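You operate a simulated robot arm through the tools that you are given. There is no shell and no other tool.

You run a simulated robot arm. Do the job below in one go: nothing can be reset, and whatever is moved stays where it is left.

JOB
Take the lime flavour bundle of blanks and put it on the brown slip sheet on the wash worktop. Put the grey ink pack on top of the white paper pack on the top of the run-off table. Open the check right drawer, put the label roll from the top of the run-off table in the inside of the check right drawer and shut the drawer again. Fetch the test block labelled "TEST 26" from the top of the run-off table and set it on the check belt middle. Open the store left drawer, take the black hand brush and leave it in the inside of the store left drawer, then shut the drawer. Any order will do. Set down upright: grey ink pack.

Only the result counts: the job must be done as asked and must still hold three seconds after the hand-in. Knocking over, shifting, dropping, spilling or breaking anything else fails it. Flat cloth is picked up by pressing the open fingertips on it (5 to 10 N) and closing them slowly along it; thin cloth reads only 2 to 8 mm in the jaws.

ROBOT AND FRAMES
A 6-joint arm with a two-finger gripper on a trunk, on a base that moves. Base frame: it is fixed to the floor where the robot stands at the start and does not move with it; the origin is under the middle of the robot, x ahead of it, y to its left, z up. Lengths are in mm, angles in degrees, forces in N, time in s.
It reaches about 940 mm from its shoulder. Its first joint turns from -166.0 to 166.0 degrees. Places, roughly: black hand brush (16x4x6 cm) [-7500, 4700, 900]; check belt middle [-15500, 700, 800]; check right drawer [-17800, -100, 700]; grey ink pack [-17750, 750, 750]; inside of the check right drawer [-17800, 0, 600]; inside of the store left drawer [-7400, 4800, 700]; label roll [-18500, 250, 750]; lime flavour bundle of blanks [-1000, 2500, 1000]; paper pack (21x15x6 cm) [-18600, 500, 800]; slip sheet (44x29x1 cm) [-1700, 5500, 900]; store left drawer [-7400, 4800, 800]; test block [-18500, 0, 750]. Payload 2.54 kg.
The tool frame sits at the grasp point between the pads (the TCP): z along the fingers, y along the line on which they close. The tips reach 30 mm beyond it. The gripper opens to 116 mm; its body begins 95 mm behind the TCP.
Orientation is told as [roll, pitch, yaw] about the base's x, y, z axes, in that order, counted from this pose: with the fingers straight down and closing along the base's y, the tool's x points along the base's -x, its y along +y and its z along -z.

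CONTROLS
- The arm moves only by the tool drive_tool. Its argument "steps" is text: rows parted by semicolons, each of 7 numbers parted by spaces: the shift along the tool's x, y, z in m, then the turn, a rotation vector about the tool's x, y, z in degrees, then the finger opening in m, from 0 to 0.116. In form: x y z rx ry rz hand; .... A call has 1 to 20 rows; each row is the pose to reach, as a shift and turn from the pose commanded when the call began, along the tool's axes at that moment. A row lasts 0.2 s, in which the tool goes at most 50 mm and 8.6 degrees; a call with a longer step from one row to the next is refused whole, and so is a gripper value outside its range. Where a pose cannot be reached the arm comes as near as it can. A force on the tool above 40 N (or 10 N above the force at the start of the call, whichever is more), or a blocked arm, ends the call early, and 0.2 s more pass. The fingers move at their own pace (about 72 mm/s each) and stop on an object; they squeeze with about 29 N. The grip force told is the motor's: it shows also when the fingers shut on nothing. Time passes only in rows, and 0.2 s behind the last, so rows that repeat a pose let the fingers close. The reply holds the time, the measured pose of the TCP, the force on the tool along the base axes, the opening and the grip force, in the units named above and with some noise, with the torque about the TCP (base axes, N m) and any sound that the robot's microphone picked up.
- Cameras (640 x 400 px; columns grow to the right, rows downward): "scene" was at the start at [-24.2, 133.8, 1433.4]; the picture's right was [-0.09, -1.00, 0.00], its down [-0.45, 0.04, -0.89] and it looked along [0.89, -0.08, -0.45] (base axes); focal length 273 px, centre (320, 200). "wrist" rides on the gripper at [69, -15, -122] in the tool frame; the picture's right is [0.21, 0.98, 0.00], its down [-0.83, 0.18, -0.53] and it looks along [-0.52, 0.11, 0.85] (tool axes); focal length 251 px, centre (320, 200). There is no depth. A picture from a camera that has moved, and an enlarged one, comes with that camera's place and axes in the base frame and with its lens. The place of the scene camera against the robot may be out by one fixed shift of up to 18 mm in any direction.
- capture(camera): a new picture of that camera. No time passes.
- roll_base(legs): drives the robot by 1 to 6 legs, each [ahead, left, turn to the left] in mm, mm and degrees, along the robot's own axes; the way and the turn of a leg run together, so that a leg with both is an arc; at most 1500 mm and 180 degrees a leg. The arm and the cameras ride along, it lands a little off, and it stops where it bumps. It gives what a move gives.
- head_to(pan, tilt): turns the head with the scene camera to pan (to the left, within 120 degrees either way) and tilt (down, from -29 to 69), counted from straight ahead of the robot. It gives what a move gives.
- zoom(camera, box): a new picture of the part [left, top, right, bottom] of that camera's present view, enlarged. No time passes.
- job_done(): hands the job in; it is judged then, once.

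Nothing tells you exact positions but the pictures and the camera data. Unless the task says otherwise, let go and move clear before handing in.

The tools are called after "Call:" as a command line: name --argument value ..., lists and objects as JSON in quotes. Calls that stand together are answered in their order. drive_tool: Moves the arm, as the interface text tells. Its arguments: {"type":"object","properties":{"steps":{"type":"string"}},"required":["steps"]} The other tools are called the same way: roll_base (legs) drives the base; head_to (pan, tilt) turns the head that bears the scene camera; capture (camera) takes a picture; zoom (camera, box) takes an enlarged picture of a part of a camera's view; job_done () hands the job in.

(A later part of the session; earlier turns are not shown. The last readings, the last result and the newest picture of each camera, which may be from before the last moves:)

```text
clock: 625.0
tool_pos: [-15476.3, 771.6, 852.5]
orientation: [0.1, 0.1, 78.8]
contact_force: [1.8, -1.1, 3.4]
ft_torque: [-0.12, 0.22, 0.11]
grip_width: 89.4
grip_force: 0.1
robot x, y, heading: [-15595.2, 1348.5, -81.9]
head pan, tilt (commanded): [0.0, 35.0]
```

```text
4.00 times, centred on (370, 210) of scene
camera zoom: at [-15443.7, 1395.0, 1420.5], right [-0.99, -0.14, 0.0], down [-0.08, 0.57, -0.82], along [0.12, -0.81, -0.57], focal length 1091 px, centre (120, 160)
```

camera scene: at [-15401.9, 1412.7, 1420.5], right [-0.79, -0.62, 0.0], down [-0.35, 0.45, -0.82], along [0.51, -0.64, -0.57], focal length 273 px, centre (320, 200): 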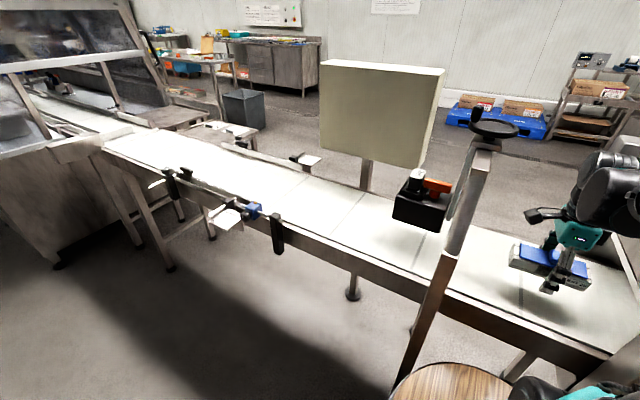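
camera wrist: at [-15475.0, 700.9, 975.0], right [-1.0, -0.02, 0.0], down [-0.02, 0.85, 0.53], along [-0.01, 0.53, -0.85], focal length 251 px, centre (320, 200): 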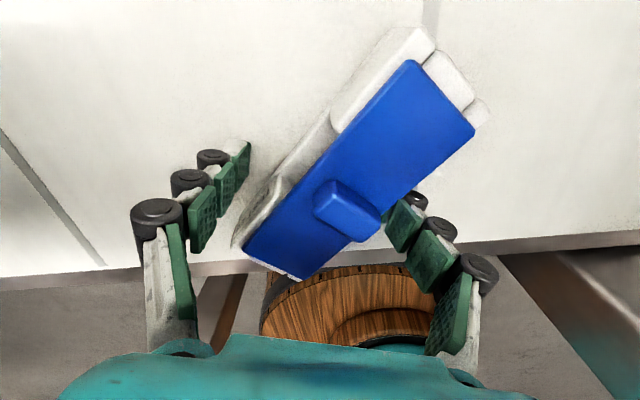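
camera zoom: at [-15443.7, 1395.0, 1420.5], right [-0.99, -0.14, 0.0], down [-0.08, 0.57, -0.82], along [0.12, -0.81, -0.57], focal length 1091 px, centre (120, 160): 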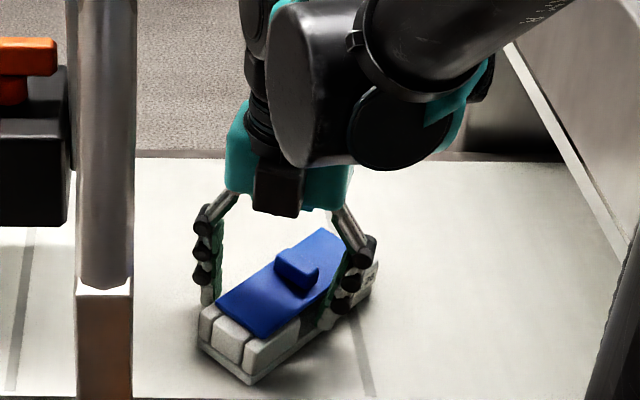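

The tip pad is coming out from under the plate. I continue pulling along the same direction.

Call:
drive_tool --steps "-0.0011 0.0016 -0.0005 0 0 0 0.09; -0.0023 0.0033 0 0 0 0 0.092; -0.0034 0.0049 -0.001 0 0 0 0.094; -0.0046 0.0065 0 0 0 0 0.096; -0.0057 0.0082 -0.001 0 0 0 0.098; -0.0069 0.0098 0 0 0 0 0.1; -0.008 0.0114 -0.001 0 0 0 0.1; -0.008 0.0114 -0.001 0 0 0 0.1"

Call:
capture --camera "wrist"

Call:
zoom --camera "wrist" --box '[340, 160, 480, 290]'

Call:
zoom --camera "scene" --box '[310, 160, 430, 260]'

```text
clock: 626.8
tool_pos: [-15486.8, 780.8, 853.9]
orientation: [0.1, 0.1, 79.0]
contact_force: [0.0, 0.0, -2.4]
ft_torque: [0.0, -0.14, 0.02]
grip_width: 98.2
grip_force: 0.2
robot x, y, heading: [-15591.9, 1350.7, -81.9]
head pan, tilt (commanded): [0.0, 35.0]
```

```text
taken
camera wrist: at [-15485.1, 711.5, 975.9], right [-1.0, -0.02, 0.0], down [-0.02, 0.85, 0.53], along [-0.01, 0.53, -0.85], focal length 251 px, centre (320, 200)
```

wrist: 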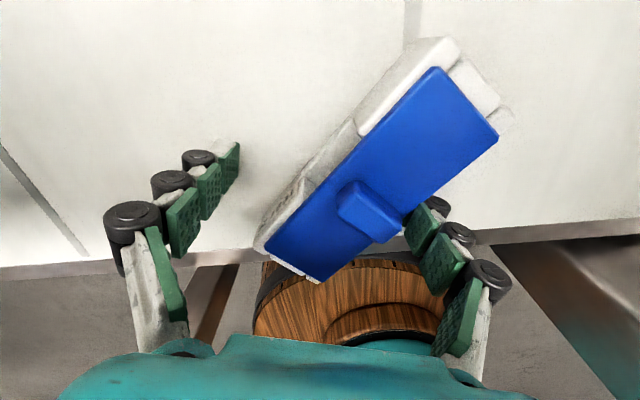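

```text
3.08 times, centred on (410, 225) of wrist
camera zoom: at [-15485.1, 711.5, 975.9], right [-1.0, -0.02, 0.0], down [-0.02, 0.85, 0.53], along [-0.01, 0.53, -0.85], focal length 774 px, centre (43, 123)
```

zoom: 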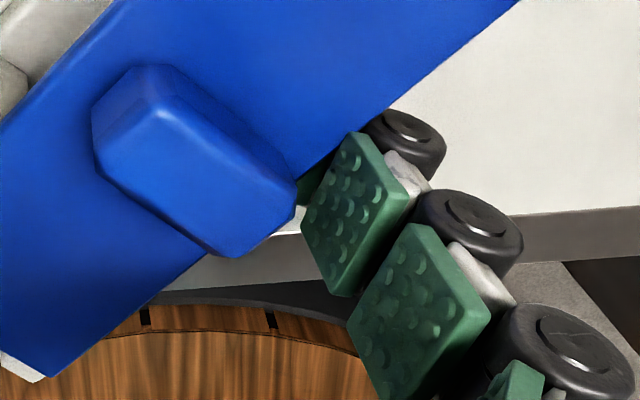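

```text
4.00 times, centred on (370, 210) of scene
camera zoom: at [-15443.8, 1394.9, 1420.5], right [-0.99, -0.14, 0.0], down [-0.08, 0.57, -0.82], along [0.12, -0.81, -0.57], focal length 1091 px, centre (120, 160)
```

zoom: 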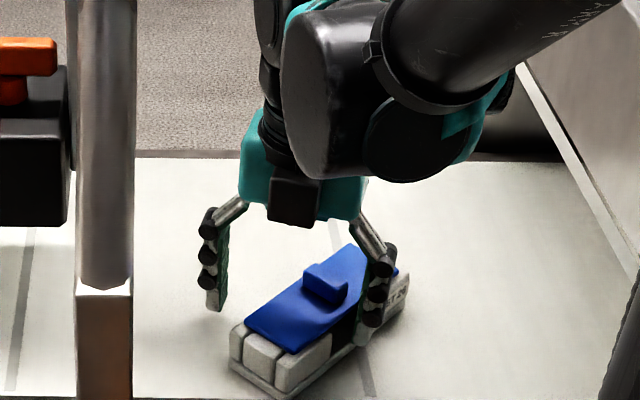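

Still following. Now I try sliding the finger along the recess away from the end block while pulling outward, with the block resting on the belt.

Call:
drive_tool --steps "0 0 0.0025 0 0 0 0.1; 0 0 0.005 0 0 0 0.1; -0.002 -0.001 0.006 0 0 0 0.1; -0.005 -0.002 0.006 0 0 0 0.1; -0.008 -0.003 0.006 0 0 0 0.1; -0.012 -0.003 0.006 0 0 0 0.1; -0.016 -0.003 0.006 0 0 0 0.1; -0.02 -0.002 0.006 0 0 0 0.1; -0.02 -0.002 0.006 0 0 0 0.1"

Call:
capture --camera "wrist"

Call:
zoom --camera "wrist" --box '[340, 160, 480, 290]'

```text
clock: 628.8
tool_pos: [-15481.4, 799.9, 847.1]
orientation: [0.2, 0.1, 78.9]
contact_force: [-0.4, -2.2, 4.5]
ft_torque: [0.0, 0.32, 0.13]
grip_width: 104.4
grip_force: 2.6
robot x, y, heading: [-15591.1, 1348.1, -81.8]
head pan, tilt (commanded): [0.0, 35.0]
```

```text
taken
camera wrist: at [-15479.5, 730.6, 970.2], right [-1.0, -0.02, 0.0], down [-0.02, 0.85, 0.53], along [-0.01, 0.53, -0.85], focal length 251 px, centre (320, 200)
```

wrist: 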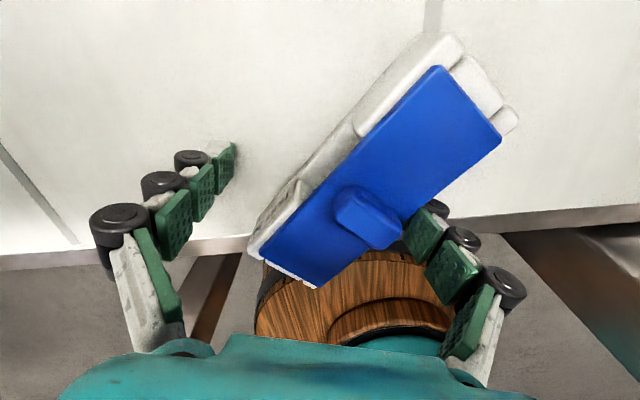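

```text
3.08 times, centred on (410, 225) of wrist
camera zoom: at [-15479.5, 730.6, 970.2], right [-1.0, -0.02, 0.0], down [-0.02, 0.85, 0.53], along [-0.01, 0.53, -0.85], focal length 774 px, centre (43, 123)
```

zoom: 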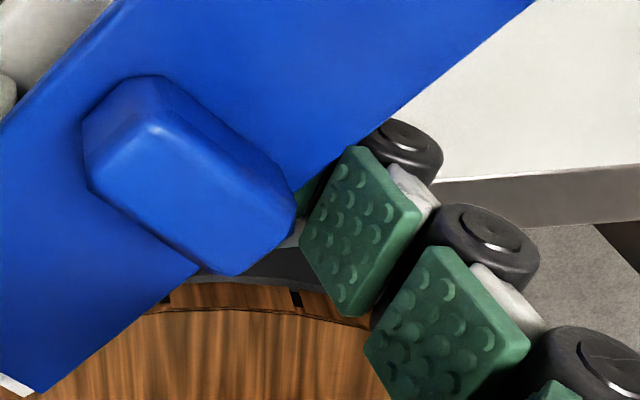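

Next I "walk" it out: rotate back while pivoting on the already-free pad corner, so the caught corner swings outward.

Call:
drive_tool --steps "0 0 0.001 0 0 0 0.1; 0.0052 0.0017 0.001 0 0 7 0.1; 0.0103 0.0041 0.001 0 0 14 0.1; 0.0151 0.0072 0.001 0 0 21 0.1; 0.0198 0.0111 0.0005 0 0 28 0.1; 0.0241 0.0155 0 0 0 35 0.1; 0.0241 0.0155 0 0 0 35 0.1"

Call:
capture --camera "wrist"

Call:
zoom --camera "scene" --box '[310, 160, 430, 260]'

```text
clock: 630.4
tool_pos: [-15502.1, 779.6, 846.4]
orientation: [-0.1, 0.0, 43.7]
contact_force: [0.4, -0.5, 3.8]
ft_torque: [0.1, 0.21, -0.17]
grip_width: 103.2
grip_force: 0.9
robot x, y, heading: [-15589.6, 1353.8, -81.9]
head pan, tilt (commanded): [0.0, 35.0]
```

```text
taken
camera wrist: at [-15540.7, 722.2, 969.4], right [-0.83, 0.56, 0.0], down [0.47, 0.7, 0.53], along [0.3, 0.44, -0.85], focal length 251 px, centre (320, 200)
```

wrist: 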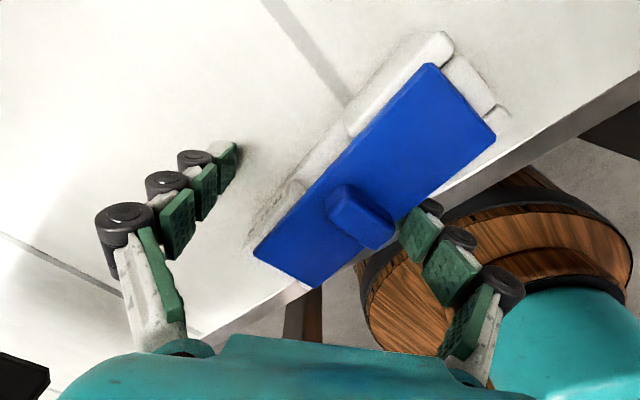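

```text
4.00 times, centred on (370, 210) of scene
camera zoom: at [-15443.7, 1395.0, 1420.5], right [-0.99, -0.14, 0.0], down [-0.08, 0.57, -0.82], along [0.12, -0.81, -0.57], focal length 1091 px, centre (120, 160)
```

zoom: 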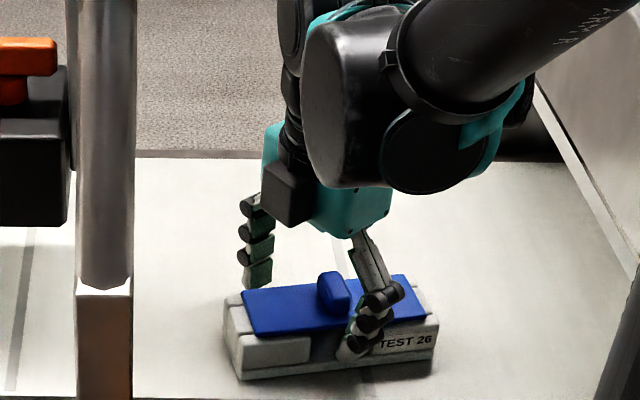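

I zoom on the tip from this angle.

Call:
zoom --camera "scene" --box '[375, 215, 425, 260]'

Call:
zoom --camera "wrist" --box '[350, 170, 470, 280]'

```text
8.89 times, centred on (400, 238) of scene
camera zoom: at [-15443.7, 1395.0, 1420.5], right [-0.99, -0.14, 0.0], down [-0.08, 0.57, -0.82], along [0.12, -0.81, -0.57], focal length 2425 px, centre (-391, -133)
```

zoom: 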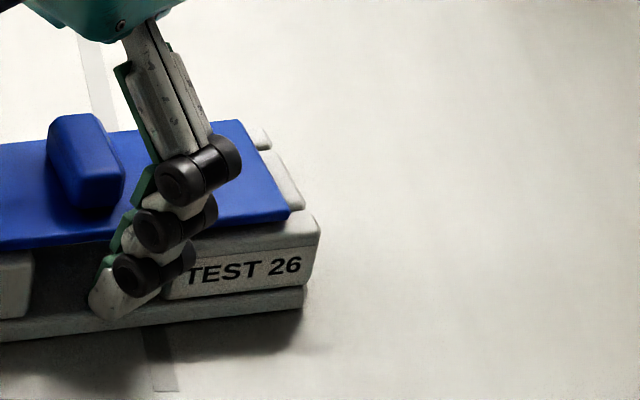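

```text
3.64 times, centred on (410, 225) of wrist
camera zoom: at [-15540.7, 722.2, 969.4], right [-0.83, 0.56, 0.0], down [0.47, 0.7, 0.53], along [0.3, 0.44, -0.85], focal length 914 px, centre (-7, 109)
```

zoom: 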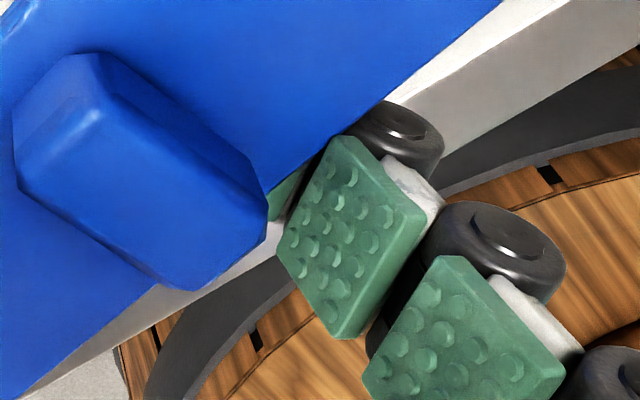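

Most of the finger is outside now. I test with a careful small lift.

Call:
drive_tool --steps "0 0 -0.004 0 0 0 0.1; 0 0 -0.008 0 0 0 0.1; 0 0 -0.013 0 0 0 0.1; 0 0 -0.018 0 0 0 0.1; 0 0 -0.018 0 0 0 0.1"

Call:
zoom --camera "scene" --box '[310, 170, 430, 270]'

Call:
zoom --camera "scene" --box '[375, 205, 425, 250]'

```text
clock: 631.5
tool_pos: [-15501.0, 781.4, 865.9]
orientation: [-0.1, 0.1, 43.9]
contact_force: [-0.3, -0.6, -2.4]
ft_torque: [-0.05, -0.12, -0.02]
grip_width: 98.4
grip_force: 0.0
robot x, y, heading: [-15596.3, 1353.7, -82.1]
head pan, tilt (commanded): [0.0, 35.0]
```

```text
4.00 times, centred on (370, 220) of scene
camera zoom: at [-15443.8, 1394.9, 1420.5], right [-0.99, -0.14, 0.0], down [-0.08, 0.57, -0.82], along [0.12, -0.81, -0.57], focal length 1091 px, centre (120, 120)
```

zoom: 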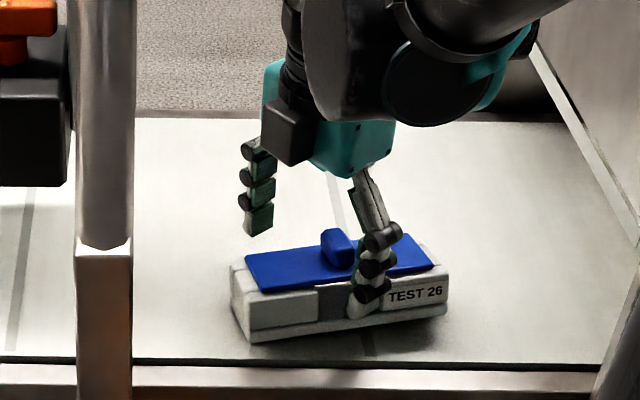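

```text
8.89 times, centred on (400, 228) of scene
camera zoom: at [-15443.8, 1394.9, 1420.5], right [-0.99, -0.14, 0.0], down [-0.08, 0.57, -0.82], along [0.12, -0.81, -0.57], focal length 2425 px, centre (-391, -44)
```

zoom: 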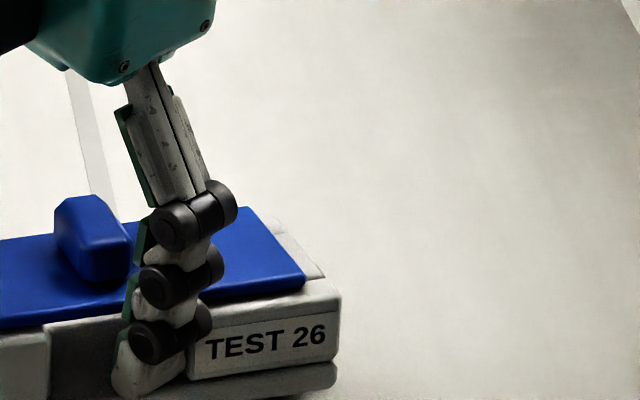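

It's only loosely hooked now. I set it down and press a bit harder here; the press pushes the finger outward.

Call:
drive_tool --steps "0 0 0.006 0 0 0 0.1; 0 0 0.012 0 0 0 0.1; 0 0 0.018 0 0 0 0.1; 0 0 0.021 0 0 0 0.1; 0 0 0.0235 0 0 0 0.1; 0 0 0.0255 0 0 0 0.1; 0 0 0.0255 0 0 0 0.1"

Call:
zoom --camera "scene" --box '[375, 215, 425, 260]'

Call:
zoom --camera "wrist" --box '[350, 170, 470, 280]'

```text
clock: 633.1
tool_pos: [-15501.2, 780.5, 840.6]
orientation: [-0.1, 0.1, 43.8]
contact_force: [-1.9, 5.2, 14.6]
ft_torque: [0.3, 0.78, 0.0]
grip_width: 115.2
grip_force: 10.4
robot x, y, heading: [-15588.8, 1345.3, -82.1]
head pan, tilt (commanded): [0.0, 35.0]
```

```text
8.89 times, centred on (400, 238) of scene
camera zoom: at [-15443.9, 1395.5, 1420.5], right [-0.99, -0.14, 0.0], down [-0.08, 0.57, -0.82], along [0.12, -0.81, -0.57], focal length 2425 px, centre (-391, -133)
```

zoom: 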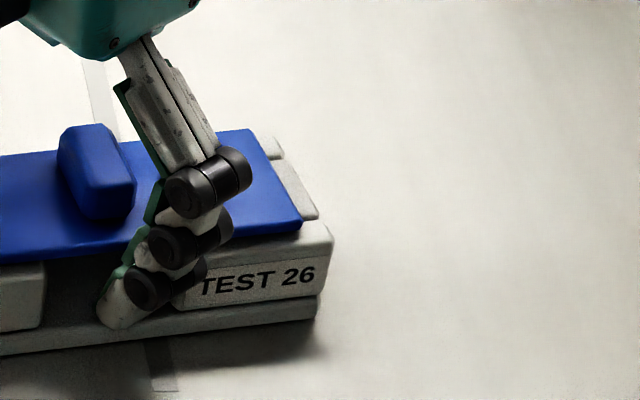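

```text
3.64 times, centred on (410, 225) of wrist
camera zoom: at [-15539.6, 722.3, 962.5], right [-0.83, 0.56, 0.0], down [0.47, 0.7, 0.53], along [0.29, 0.44, -0.85], focal length 914 px, centre (-7, 109)
```

zoom: 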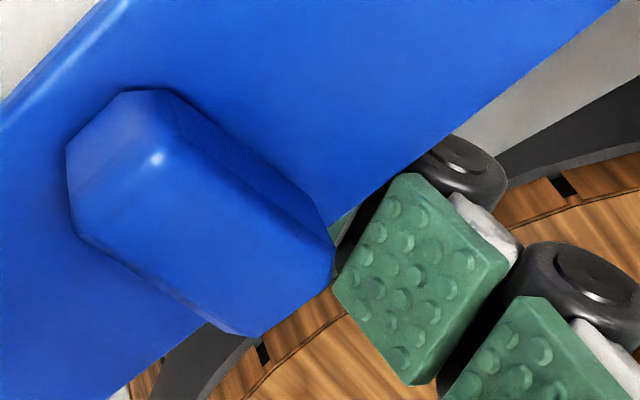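

The press pushed the finger outward strongly (115 mm). While pressed, I now move outward (north-west, along the block's normal).

Call:
drive_tool --steps "0 0 0.001 0 0 0 0.112; -0.0013 0.0015 0.001 0 0 0 0.116; -0.0035 0.004 0.0015 0 0 0 0.116; -0.0065 0.0075 0.0015 0 0 0 0.116; -0.0095 0.011 0.0015 0 0 0 0.116; -0.0125 0.0145 0.001 0 0 0 0.116; -0.0125 0.0145 0.001 0 0 0 0.116"

Call:
zoom --camera "scene" --box '[310, 170, 430, 270]'

Call:
capture --camera "wrist"

```text
clock: 634.8
tool_pos: [-15503.5, 798.2, 838.2]
orientation: [0.0, 0.1, 43.8]
contact_force: [0.7, -2.6, 1.5]
ft_torque: [0.12, 0.15, -0.02]
grip_width: 116.7
grip_force: 0.1
robot x, y, heading: [-15591.0, 1350.8, -81.8]
head pan, tilt (commanded): [0.0, 35.0]
```

```text
4.00 times, centred on (370, 220) of scene
camera zoom: at [-15443.7, 1395.0, 1420.5], right [-0.99, -0.14, 0.0], down [-0.08, 0.57, -0.82], along [0.12, -0.81, -0.57], focal length 1091 px, centre (120, 120)
```

zoom: 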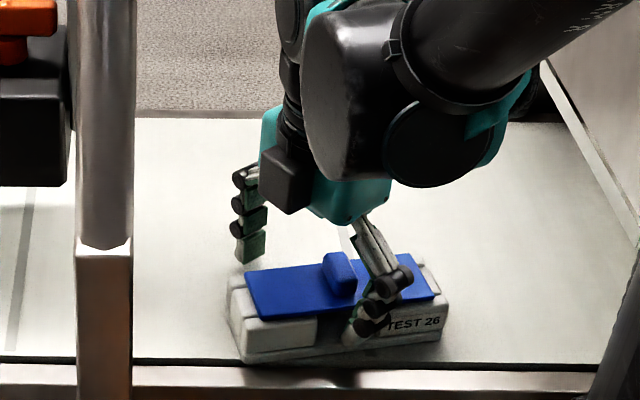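

```text
taken
camera wrist: at [-15540.5, 740.7, 961.6], right [-0.83, 0.56, 0.0], down [0.47, 0.7, 0.53], along [0.29, 0.44, -0.85], focal length 251 px, centre (320, 200)
```

wrist: 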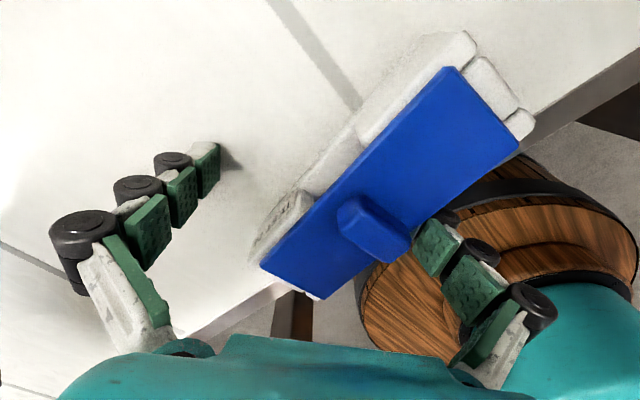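

I stop moving outward (the block nears the belt edge). To understand the hook, I look closely at the free finger's tip shape.

Call:
zoom --camera "wrist" --box '[110, 130, 250, 250]'

Call:
zoom --camera "scene" --box '[350, 205, 400, 250]'

Call:
zoom --camera "scene" --box '[385, 225, 425, 260]'

```text
3.33 times, centred on (180, 190) of wrist
camera zoom: at [-15540.5, 740.7, 961.6], right [-0.83, 0.56, 0.0], down [0.47, 0.7, 0.53], along [0.29, 0.44, -0.85], focal length 838 px, centre (787, 233)
```

zoom: 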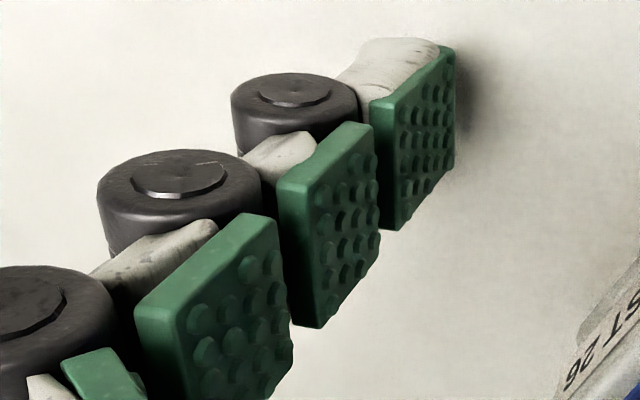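

```text
8.89 times, centred on (375, 228) of scene
camera zoom: at [-15443.7, 1395.0, 1420.5], right [-0.99, -0.14, 0.0], down [-0.08, 0.57, -0.82], along [0.12, -0.81, -0.57], focal length 2425 px, centre (-169, -44)
```

zoom: 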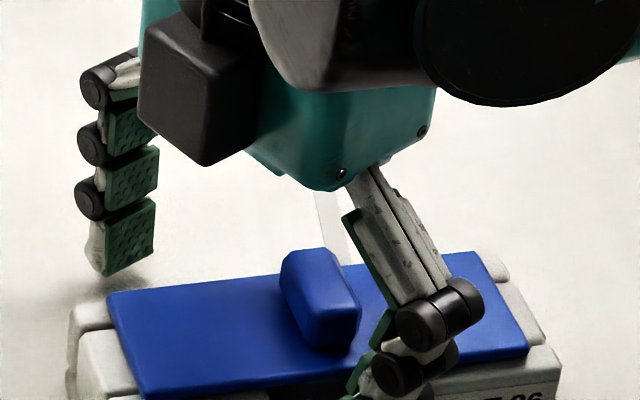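

```text
11.43 times, centred on (405, 242) of scene
camera zoom: at [-15443.7, 1395.0, 1420.5], right [-0.99, -0.14, 0.0], down [-0.08, 0.57, -0.82], along [0.12, -0.81, -0.57], focal length 3118 px, centre (-651, -286)
```

zoom: 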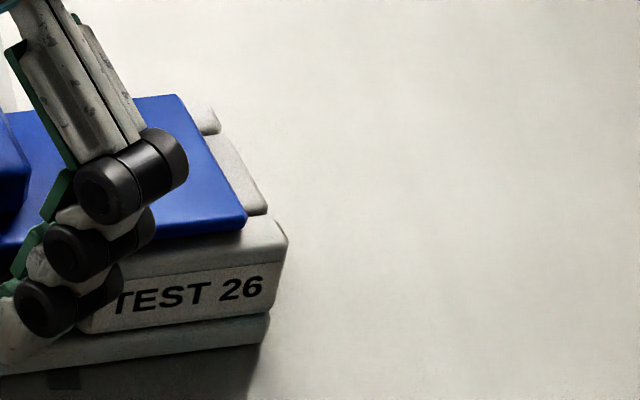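

I notice a northward resistance (-2.6 N): the block's base may be catching on the raised side frame. If so, that lip can hold it. I pull north a little more to test.

Call:
drive_tool --steps "-0.0007 0.0007 0 0 0 0 0.116; -0.0014 0.0014 0 0 0 0 0.116; -0.0021 0.0021 0 0 0 0 0.116; -0.0028 0.0028 0 0 0 0 0.116; -0.0028 0.0028 0 0 0 0 0.116"

Call:
zoom --camera "scene" --box '[340, 210, 440, 280]'

```text
clock: 636.0
tool_pos: [-15502.7, 803.4, 839.5]
orientation: [-0.1, 0.1, 43.8]
contact_force: [1.1, -1.8, 0.8]
ft_torque: [0.08, 0.09, 0.05]
grip_width: 116.6
grip_force: 0.1
robot x, y, heading: [-15597.1, 1347.9, -81.7]
head pan, tilt (commanded): [0.0, 35.0]
```

```text
5.71 times, centred on (390, 245) of scene
camera zoom: at [-15443.7, 1394.9, 1420.5], right [-0.99, -0.14, 0.0], down [-0.08, 0.57, -0.82], along [0.12, -0.81, -0.57], focal length 1559 px, centre (-80, -57)
```

zoom: 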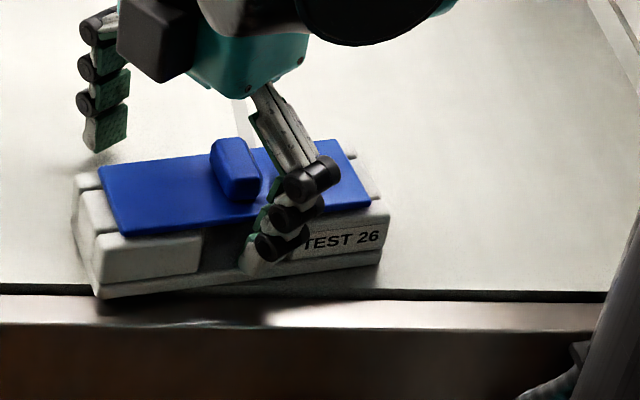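

The frame is lower than the belt, so no lip. But I've learned the block only pivots on the hook up to ~38°, after which a single firm corner stop would transmit a straight pull. The fixed gauge rod along the belt's near edge farther east is low and right beside the belt. I lift the block and go look at it.

Call:
drive_tool --steps "0.015 -0.015 -0.02 0 0 0 0.1; 0.03 -0.03 -0.05 0 0 0 0.09; 0.04 -0.04 -0.09 0 0 0 0.08; 0.04 -0.04 -0.13 0 0 0 0.08; 0.04 -0.04 -0.17 0 0 0 0.08; 0.04 -0.04 -0.21 0 0 0 0.08; 0.04 -0.04 -0.25 0 0 0 0.08; 0.04 -0.04 -0.29 0 0 0 0.08; 0.04 -0.04 -0.33 0 0 0 0.08; 0.04 -0.04 -0.36 0 0 0 0.08; 0.04 -0.04 -0.36 0 0 0 0.08"

Call:
roll_base --legs '[[-150, 0, 0], [0, 450, 0]]'

Call:
head_to --pan 0 --tilt 35

Call:
capture --camera "scene"

Call:
zoom --camera "scene" --box '[200, 140, 440, 300]'

```text
clock: 638.4
tool_pos: [-15504.7, 748.1, 1200.0]
orientation: [0.1, 0.2, 43.9]
contact_force: [0.1, 0.5, 0.3]
ft_torque: [0.01, 0.0, 0.0]
grip_width: 80.2
grip_force: 0.1
robot x, y, heading: [-15593.0, 1349.3, -82.0]
head pan, tilt (commanded): [0.0, 35.0]
```

```text
clock: 642.1
tool_pos: [-15069.9, 964.4, 1200.9]
orientation: [0.0, 0.0, 44.0]
contact_force: [1.2, 0.0, 0.8]
ft_torque: [0.01, 0.02, 0.0]
grip_width: 80.0
grip_force: 0.0
robot x, y, heading: [-15159.3, 1565.3, -81.7]
head pan, tilt (commanded): [0.0, 35.0]
```

```text
clock: 642.7
tool_pos: [-15069.6, 964.2, 1201.1]
orientation: [0.0, 0.2, 43.9]
contact_force: [-0.3, 0.5, -1.0]
ft_torque: [-0.01, -0.02, 0.02]
grip_width: 80.0
grip_force: 0.1
robot x, y, heading: [-15158.1, 1567.5, -82.0]
head pan, tilt (commanded): [0.0, 35.0]
```

```text
taken
camera scene: at [-15010.2, 1611.9, 1420.5], right [-0.99, -0.14, 0.0], down [-0.08, 0.57, -0.82], along [0.12, -0.81, -0.57], focal length 273 px, centre (320, 200)
```

scene: 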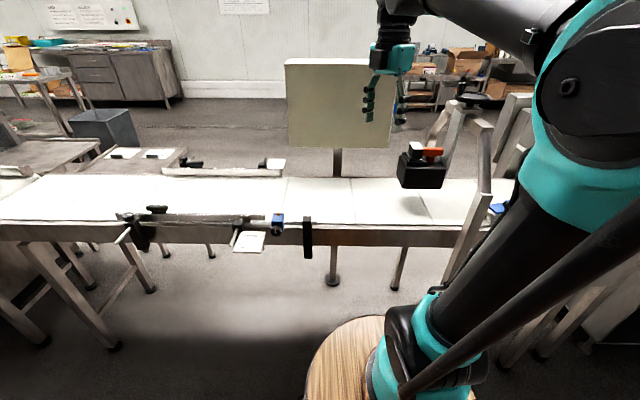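

```text
2.50 times, centred on (320, 220) of scene
camera zoom: at [-15010.2, 1611.9, 1420.5], right [-0.99, -0.14, 0.0], down [-0.08, 0.57, -0.82], along [0.12, -0.81, -0.57], focal length 682 px, centre (320, 150)
```

zoom: 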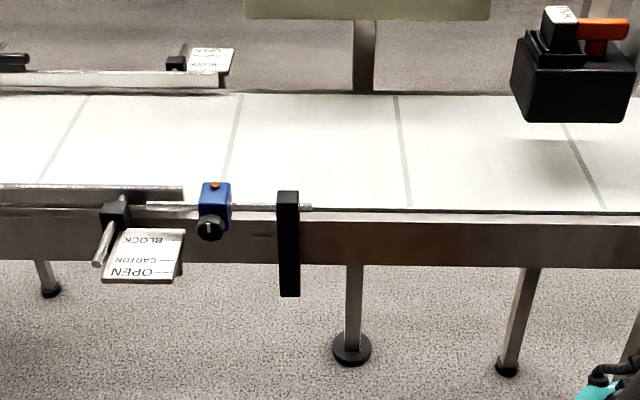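

The force reads zero: the block came off the finger during that lift! I look for where it is.

Call:
head_to --pan -25 --tilt 35

Call:
capture --camera "scene"

Call:
capture --camera "wrist"

```text
clock: 643.6
tool_pos: [-15070.3, 963.6, 1201.6]
orientation: [0.0, 0.1, 44.0]
contact_force: [-0.3, -0.3, 0.4]
ft_torque: [-0.02, 0.01, 0.02]
grip_width: 80.2
grip_force: 0.0
robot x, y, heading: [-15158.6, 1571.1, -81.9]
head pan, tilt (commanded): [-25.0, 35.0]
```

```text
taken
camera scene: at [-15048.2, 1614.7, 1420.5], right [-0.96, 0.29, 0.0], down [0.17, 0.55, -0.82], along [-0.24, -0.78, -0.57], focal length 273 px, centre (320, 200)
```

scene: 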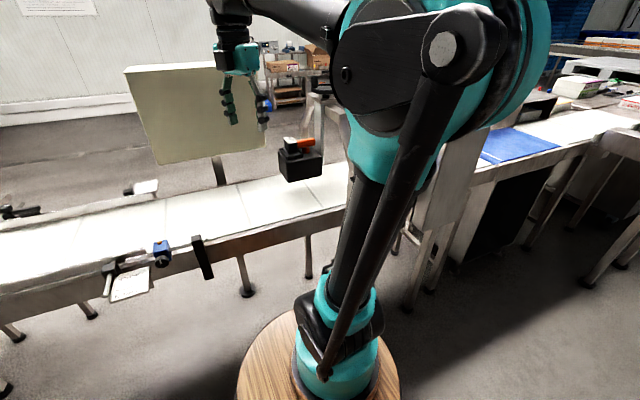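

```text
taken
camera wrist: at [-15108.0, 906.3, 1322.9], right [-0.83, 0.55, 0.0], down [0.47, 0.7, 0.53], along [0.29, 0.44, -0.85], focal length 251 px, centre (320, 200)
```

wrist: 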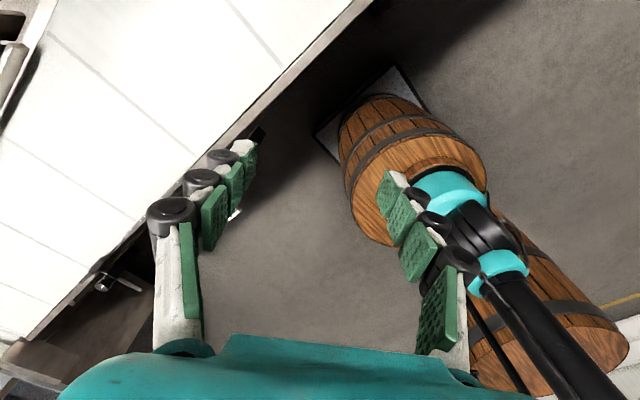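

The hand is empty. I drive back west to see the belt window where the block was.

Call:
roll_base --legs '[[0, -420, 0]]'

Call:
head_to --pan 5 --tilt 35

Call:
capture --camera "scene"

Call:
zoom --camera "scene" --box '[250, 150, 450, 300]'

```text
clock: 646.2
tool_pos: [-15494.5, 904.3, 1200.9]
orientation: [-0.1, 0.2, 43.6]
contact_force: [-0.1, -0.5, -0.6]
ft_torque: [0.02, 0.01, -0.01]
grip_width: 79.9
grip_force: 0.0
robot x, y, heading: [-15578.8, 1506.3, -82.3]
head pan, tilt (commanded): [-25.0, 35.0]
```

```text
clock: 647.1
tool_pos: [-15495.1, 903.6, 1200.2]
orientation: [0.0, 0.2, 43.7]
contact_force: [-1.1, -0.3, -0.1]
ft_torque: [0.01, 0.02, 0.0]
grip_width: 79.9
grip_force: 0.2
robot x, y, heading: [-15578.4, 1506.7, -82.1]
head pan, tilt (commanded): [5.0, 35.0]
```

```text
taken
camera scene: at [-15423.1, 1552.8, 1420.5], right [-0.97, -0.22, 0.0], down [-0.13, 0.56, -0.82], along [0.18, -0.8, -0.57], focal length 273 px, centre (320, 200)
```

scene: 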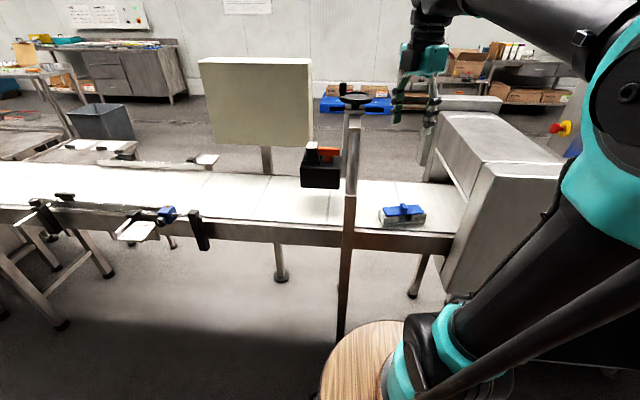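

```text
2.67 times, centred on (350, 225) of scene
camera zoom: at [-15423.1, 1552.8, 1420.5], right [-0.97, -0.22, 0.0], down [-0.13, 0.56, -0.82], along [0.18, -0.8, -0.57], focal length 728 px, centre (240, 133)
```

zoom: 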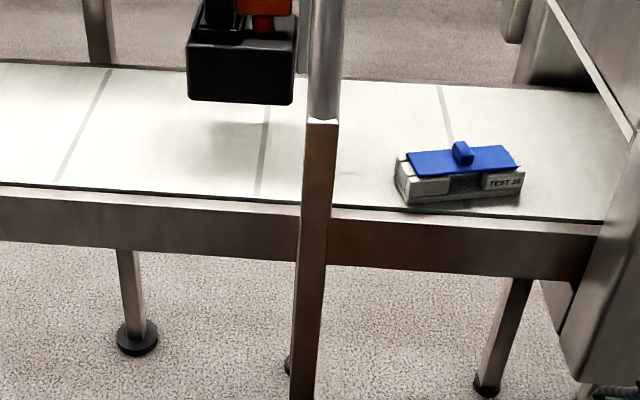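

The TEST 26 block now stands upright and free on the belt, between arch and detector, just somewhat toward the near side. I'll nudge it to the belt's centre by pushing both its end blocks with the two open fingers — no gripping. First I turn the hand.

Call:
drive_tool --steps "0 0 0 0 0 8 0.09; 0 0 0 0 0 16 0.1; 0 0 0 0 0 24 0.1; 0 0 0 0 0 32 0.1; 0 0 0 0 0 40 0.1; 0 0 0 0 0 48 0.1; 0 0 0 0 0 56 0.1; 0 0 0 0 0 64 0.1; 0 0 0 0 0 72 0.1; 0 0 0 0 0 80 0.1; 0 0 0 0 0 88 0.1; 0 0 0 0 0 96 0.1; 0 0 0 0 0 104 0.1; 0 0 0 0 0 112 0.1; 0 0 0 0 0 120 0.1; 0 0 0 0 0 126.4 0.1; 0 0 0 0 0 126.4 0.1"

Call:
roll_base --legs '[[90, 0, 0]]'

Call:
capture --camera "wrist"

Call:
capture --camera "scene"

```text
clock: 650.7
tool_pos: [-15493.8, 904.8, 1200.5]
orientation: [0.0, 0.0, -82.9]
contact_force: [-0.8, 1.3, 0.0]
ft_torque: [-0.01, -0.02, -0.02]
grip_width: 100.2
grip_force: 0.0
robot x, y, heading: [-15581.4, 1511.3, -82.1]
head pan, tilt (commanded): [5.0, 35.0]
```

```text
clock: 651.8
tool_pos: [-15479.5, 815.2, 1199.4]
orientation: [-0.1, -0.1, -82.7]
contact_force: [1.0, 0.3, -0.8]
ft_torque: [0.0, 0.01, 0.03]
grip_width: 100.1
grip_force: 0.2
robot x, y, heading: [-15567.1, 1420.0, -82.0]
head pan, tilt (commanded): [5.0, 35.0]
```

```text
taken
camera wrist: at [-15503.2, 883.1, 1322.1], right [0.94, 0.34, 0.0], down [0.29, -0.8, 0.53], along [0.18, -0.5, -0.84], focal length 251 px, centre (320, 200)
```

wrist: 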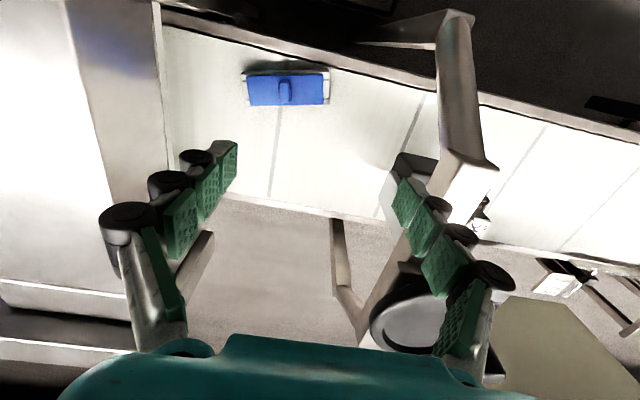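

```text
taken
camera scene: at [-15410.7, 1464.5, 1420.5], right [-0.97, -0.22, 0.0], down [-0.13, 0.56, -0.82], along [0.18, -0.8, -0.57], focal length 273 px, centre (320, 200)
```

scene: 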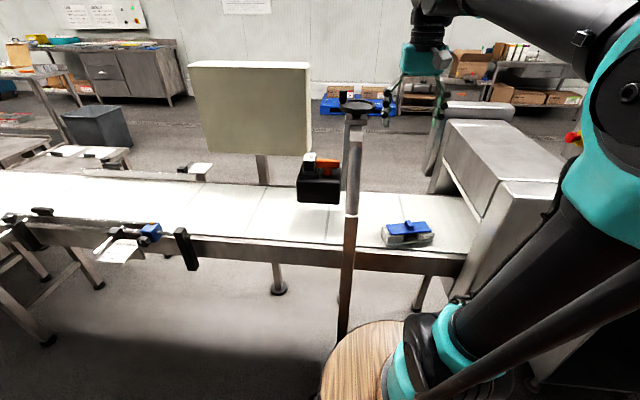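

Block centre is at about (-15533, 802), turned 15°; it needs to go ~106 mm toward the belt centre. I move the open fingers to its near side and lower them beside it.

Call:
drive_tool --steps "0.02 -0.02 0 0 0 0 0.1; 0.045 -0.04 0 0 0 0 0.1; 0.065 -0.055 0.01 0 0 0 0.1; 0.065 -0.055 0.05 0 0 0 0.1; 0.065 -0.055 0.09 0 0 0 0.1; 0.065 -0.055 0.13 0 0 0 0.1; 0.065 -0.055 0.17 0 0 0 0.1; 0.065 -0.055 0.21 0 0 0 0.1; 0.065 -0.055 0.25 0 0 0 0.1; 0.065 -0.055 0.28 0 0 0 0.1; 0.065 -0.055 0.28 0 0 0 0.1"

Call:
capture --camera "wrist"

Call:
zoom --camera "scene" --box '[330, 170, 490, 280]'

```text
clock: 654.2
tool_pos: [-15542.9, 871.0, 918.7]
orientation: [-0.2, -0.2, -82.7]
contact_force: [-0.1, -0.9, -0.2]
ft_torque: [-0.01, -0.01, 0.01]
grip_width: 100.1
grip_force: 0.1
robot x, y, heading: [-15564.7, 1418.4, -81.9]
head pan, tilt (commanded): [5.0, 35.0]
```

```text
taken
camera wrist: at [-15564.5, 937.6, 1041.0], right [0.94, 0.34, 0.0], down [0.29, -0.8, 0.53], along [0.18, -0.5, -0.84], focal length 251 px, centre (320, 200)
```

wrist: 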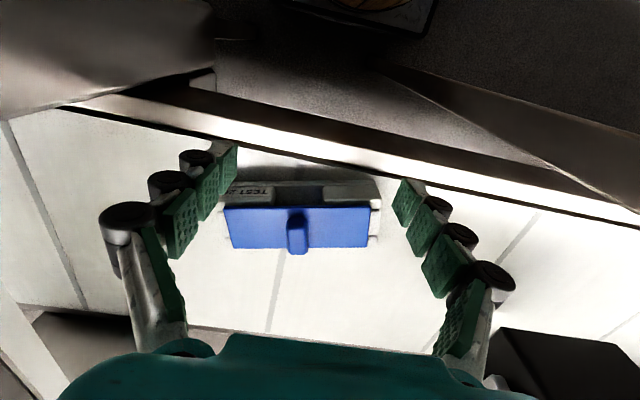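

```text
3.64 times, centred on (410, 225) of scene
camera zoom: at [-15410.8, 1464.5, 1420.5], right [-0.97, -0.22, 0.0], down [-0.13, 0.56, -0.82], along [0.18, -0.8, -0.57], focal length 992 px, centre (-7, 109)
```

zoom: 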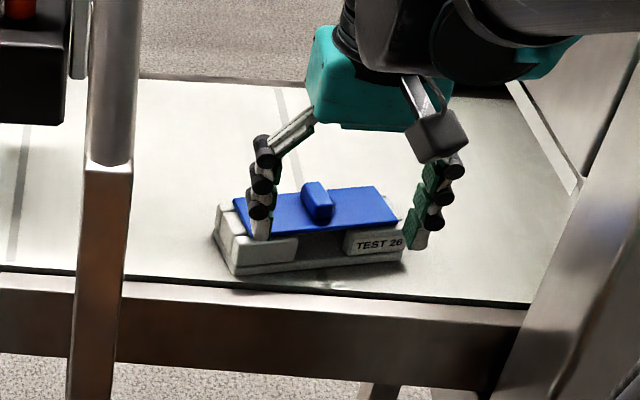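

The fingers are in front of the block's two end blocks. I lower the last 58 mm.

Call:
drive_tool --steps "0 -0.003 0.02 0 0 0 0.1; 0 -0.005 0.04 0 0 0 0.1; 0 -0.005 0.052 0 0 0 0.1; 0 -0.005 0.058 0 0 0 0.1; 0 -0.005 0.058 0 0 0 0.1"

Call:
capture --camera "wrist"

Call:
zoom --camera "scene" --box '[330, 170, 490, 280]'

```text
clock: 655.4
tool_pos: [-15548.0, 871.6, 863.6]
orientation: [0.0, 0.0, -82.8]
contact_force: [0.4, -0.2, 0.2]
ft_torque: [0.0, -0.01, 0.02]
grip_width: 100.0
grip_force: 0.0
robot x, y, heading: [-15568.3, 1417.1, -81.8]
head pan, tilt (commanded): [5.0, 35.0]
```

```text
taken
camera wrist: at [-15570.8, 938.7, 985.3], right [0.94, 0.34, 0.0], down [0.29, -0.8, 0.53], along [0.18, -0.5, -0.84], focal length 251 px, centre (320, 200)
```

wrist: 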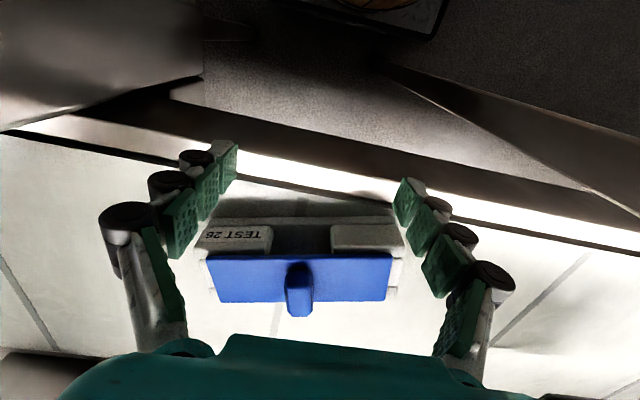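

```text
3.64 times, centred on (410, 225) of scene
camera zoom: at [-15410.7, 1464.5, 1420.5], right [-0.97, -0.22, 0.0], down [-0.13, 0.56, -0.82], along [0.18, -0.8, -0.57], focal length 992 px, centre (-7, 109)
```

zoom: 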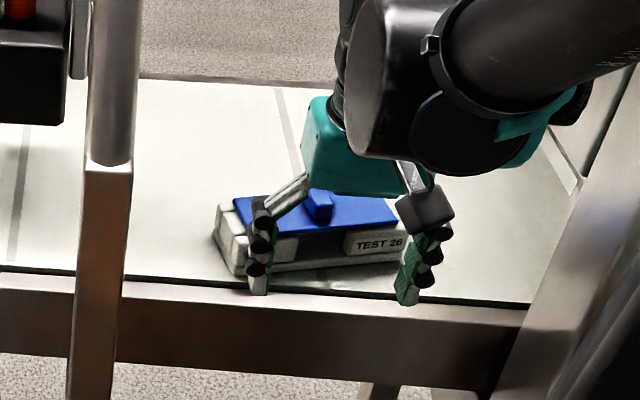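

Both fingers stand beside the end blocks. I push slowly south, first 64 mm, then check.

Call:
drive_tool --steps "-0.006 0 0 0 0 0 0.092; -0.012 0 0 0 0 0 0.092; -0.018 0 0 0 0 0 0.092; -0.023 0 0 0 0 0 0.092; -0.028 0 0 0 0 0 0.092; -0.033 0 0 0 0 0 0.092; -0.038 0 0 0 0 0 0.092; -0.043 0 0 0 0 0 0.092; -0.048 0 0 0 0 0 0.092; -0.053 0 0 0 0 0 0.092; -0.058 0 0 0 0 0 0.092; -0.064 0 0 0 0 0 0.092; -0.064 0 0 0 0 0 0.092"

Call:
capture --camera "wrist"

Call:
zoom --camera "scene" --box '[330, 170, 490, 280]'

```text
clock: 658.2
tool_pos: [-15542.0, 808.7, 861.1]
orientation: [-0.1, -0.1, -82.7]
contact_force: [-0.3, 0.6, 1.0]
ft_torque: [-0.02, 0.02, 0.03]
grip_width: 92.0
grip_force: 0.1
robot x, y, heading: [-15564.4, 1417.0, -82.0]
head pan, tilt (commanded): [5.0, 35.0]
```

```text
taken
camera wrist: at [-15564.8, 875.0, 984.0], right [0.94, 0.34, 0.0], down [0.29, -0.79, 0.53], along [0.18, -0.5, -0.84], focal length 251 px, centre (320, 200)
```

wrist: 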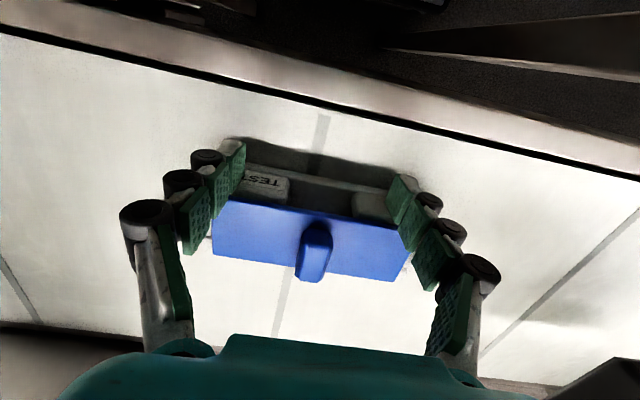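

```text
3.64 times, centred on (410, 225) of scene
camera zoom: at [-15410.8, 1464.5, 1420.5], right [-0.97, -0.22, 0.0], down [-0.13, 0.56, -0.82], along [0.18, -0.8, -0.57], focal length 992 px, centre (-7, 109)
```

zoom: 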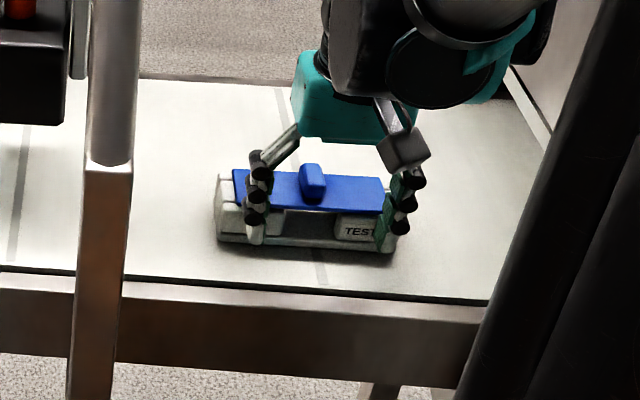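

The block has aligned with the fingers. Belt centre is y≈702, the block centre is now 764. I push another 62 mm.

Call:
drive_tool --steps "-0.005 0 0 0 0 0 0.092; -0.01 0 0 0 0 0 0.092; -0.015 0 0 0 0 0 0.092; -0.02 0 0 0 0 0 0.092; -0.025 0 0 0 0 0 0.092; -0.03 0 0 0 0 0 0.092; -0.035 0 0 0 0 0 0.092; -0.04 0 0 0 0 0 0.092; -0.045 0 0 0 0 0 0.092; -0.05 0 0 0 0 0 0.092; -0.055 0 0 0 0 0 0.092; -0.059 0 0 0 0 0 0.092; -0.062 0 0 0 0 0 0.092; -0.062 0 0 0 0 0 0.092"

Call:
capture --camera "wrist"

Call:
zoom --camera "scene" --box '[330, 160, 490, 280]'

```text
clock: 661.2
tool_pos: [-15532.6, 747.3, 862.4]
orientation: [-0.1, 0.0, -82.6]
contact_force: [0.4, 1.9, -0.3]
ft_torque: [0.03, -0.02, 0.07]
grip_width: 92.6
grip_force: 0.2
robot x, y, heading: [-15568.6, 1415.6, -82.1]
head pan, tilt (commanded): [5.0, 35.0]
```

```text
taken
camera wrist: at [-15555.4, 814.8, 984.0], right [0.94, 0.34, 0.0], down [0.29, -0.79, 0.53], along [0.18, -0.5, -0.84], focal length 251 px, centre (320, 200)
```

wrist: 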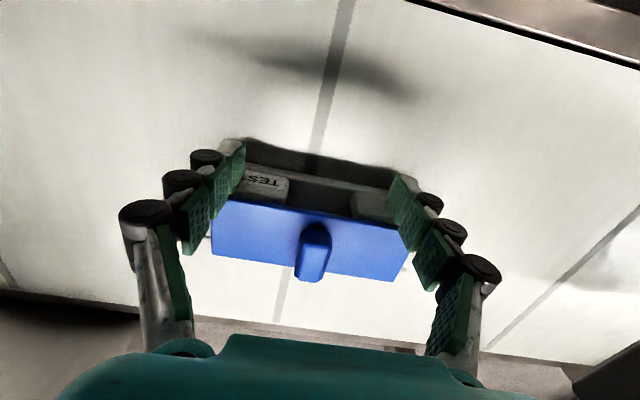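

```text
3.33 times, centred on (410, 220) of scene
camera zoom: at [-15410.7, 1464.6, 1420.5], right [-0.97, -0.22, 0.0], down [-0.13, 0.56, -0.82], along [0.18, -0.8, -0.57], focal length 910 px, centre (20, 133)
```

zoom: 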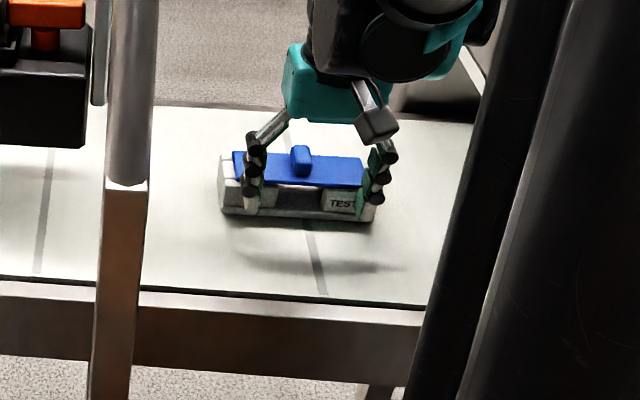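

The block is at the belt's centre. I back the fingers off 50 mm, then rise, and check that the block stayed.

Call:
drive_tool --steps "0.005 0 0 0 0 0 0.092; 0.012 0 0 0 0 0 0.092; 0.022 0 0 0 0 0 0.092; 0.035 0 0 0 0 0 0.092; 0.05 0 0 0 0 0 0.092; 0.06 0 -0.01 0 0 0 0.092; 0.06 0 -0.05 0 0 0 0.1; 0.06 0 -0.09 0 0 0 0.1; 0.06 0 -0.13 0 0 0 0.1; 0.06 0 -0.17 0 0 0 0.1; 0.06 0 -0.21 0 0 0 0.1; 0.06 0 -0.25 0 0 0 0.1; 0.06 0 -0.3 0 0 0 0.1; 0.06 0 -0.34 0 0 0 0.1; 0.06 0 -0.34 0 0 0 0.1"

Call:
capture --camera "wrist"

Call:
zoom --camera "scene" --box '[330, 160, 490, 280]'

```text
clock: 664.4
tool_pos: [-15542.3, 806.4, 1206.9]
orientation: [0.0, 0.0, -82.8]
contact_force: [-1.0, 0.9, -0.2]
ft_torque: [0.04, -0.02, 0.01]
grip_width: 99.7
grip_force: 0.1
robot x, y, heading: [-15565.6, 1418.0, -82.0]
head pan, tilt (commanded): [5.0, 35.0]
```

```text
taken
camera wrist: at [-15564.8, 874.4, 1328.7], right [0.94, 0.34, 0.0], down [0.29, -0.8, 0.53], along [0.18, -0.5, -0.84], focal length 251 px, centre (320, 200)
```

wrist: 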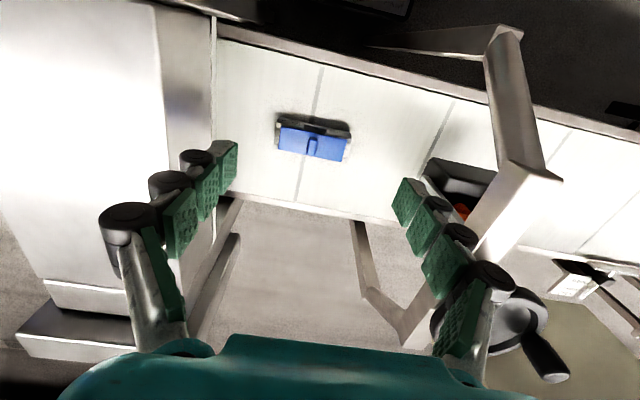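

```text
3.33 times, centred on (410, 220) of scene
camera zoom: at [-15410.8, 1464.5, 1420.5], right [-0.97, -0.22, 0.0], down [-0.13, 0.56, -0.82], along [0.18, -0.8, -0.57], focal length 910 px, centre (20, 133)
```

zoom: 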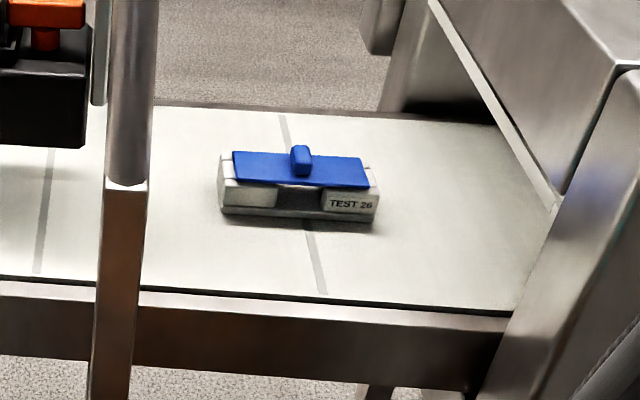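

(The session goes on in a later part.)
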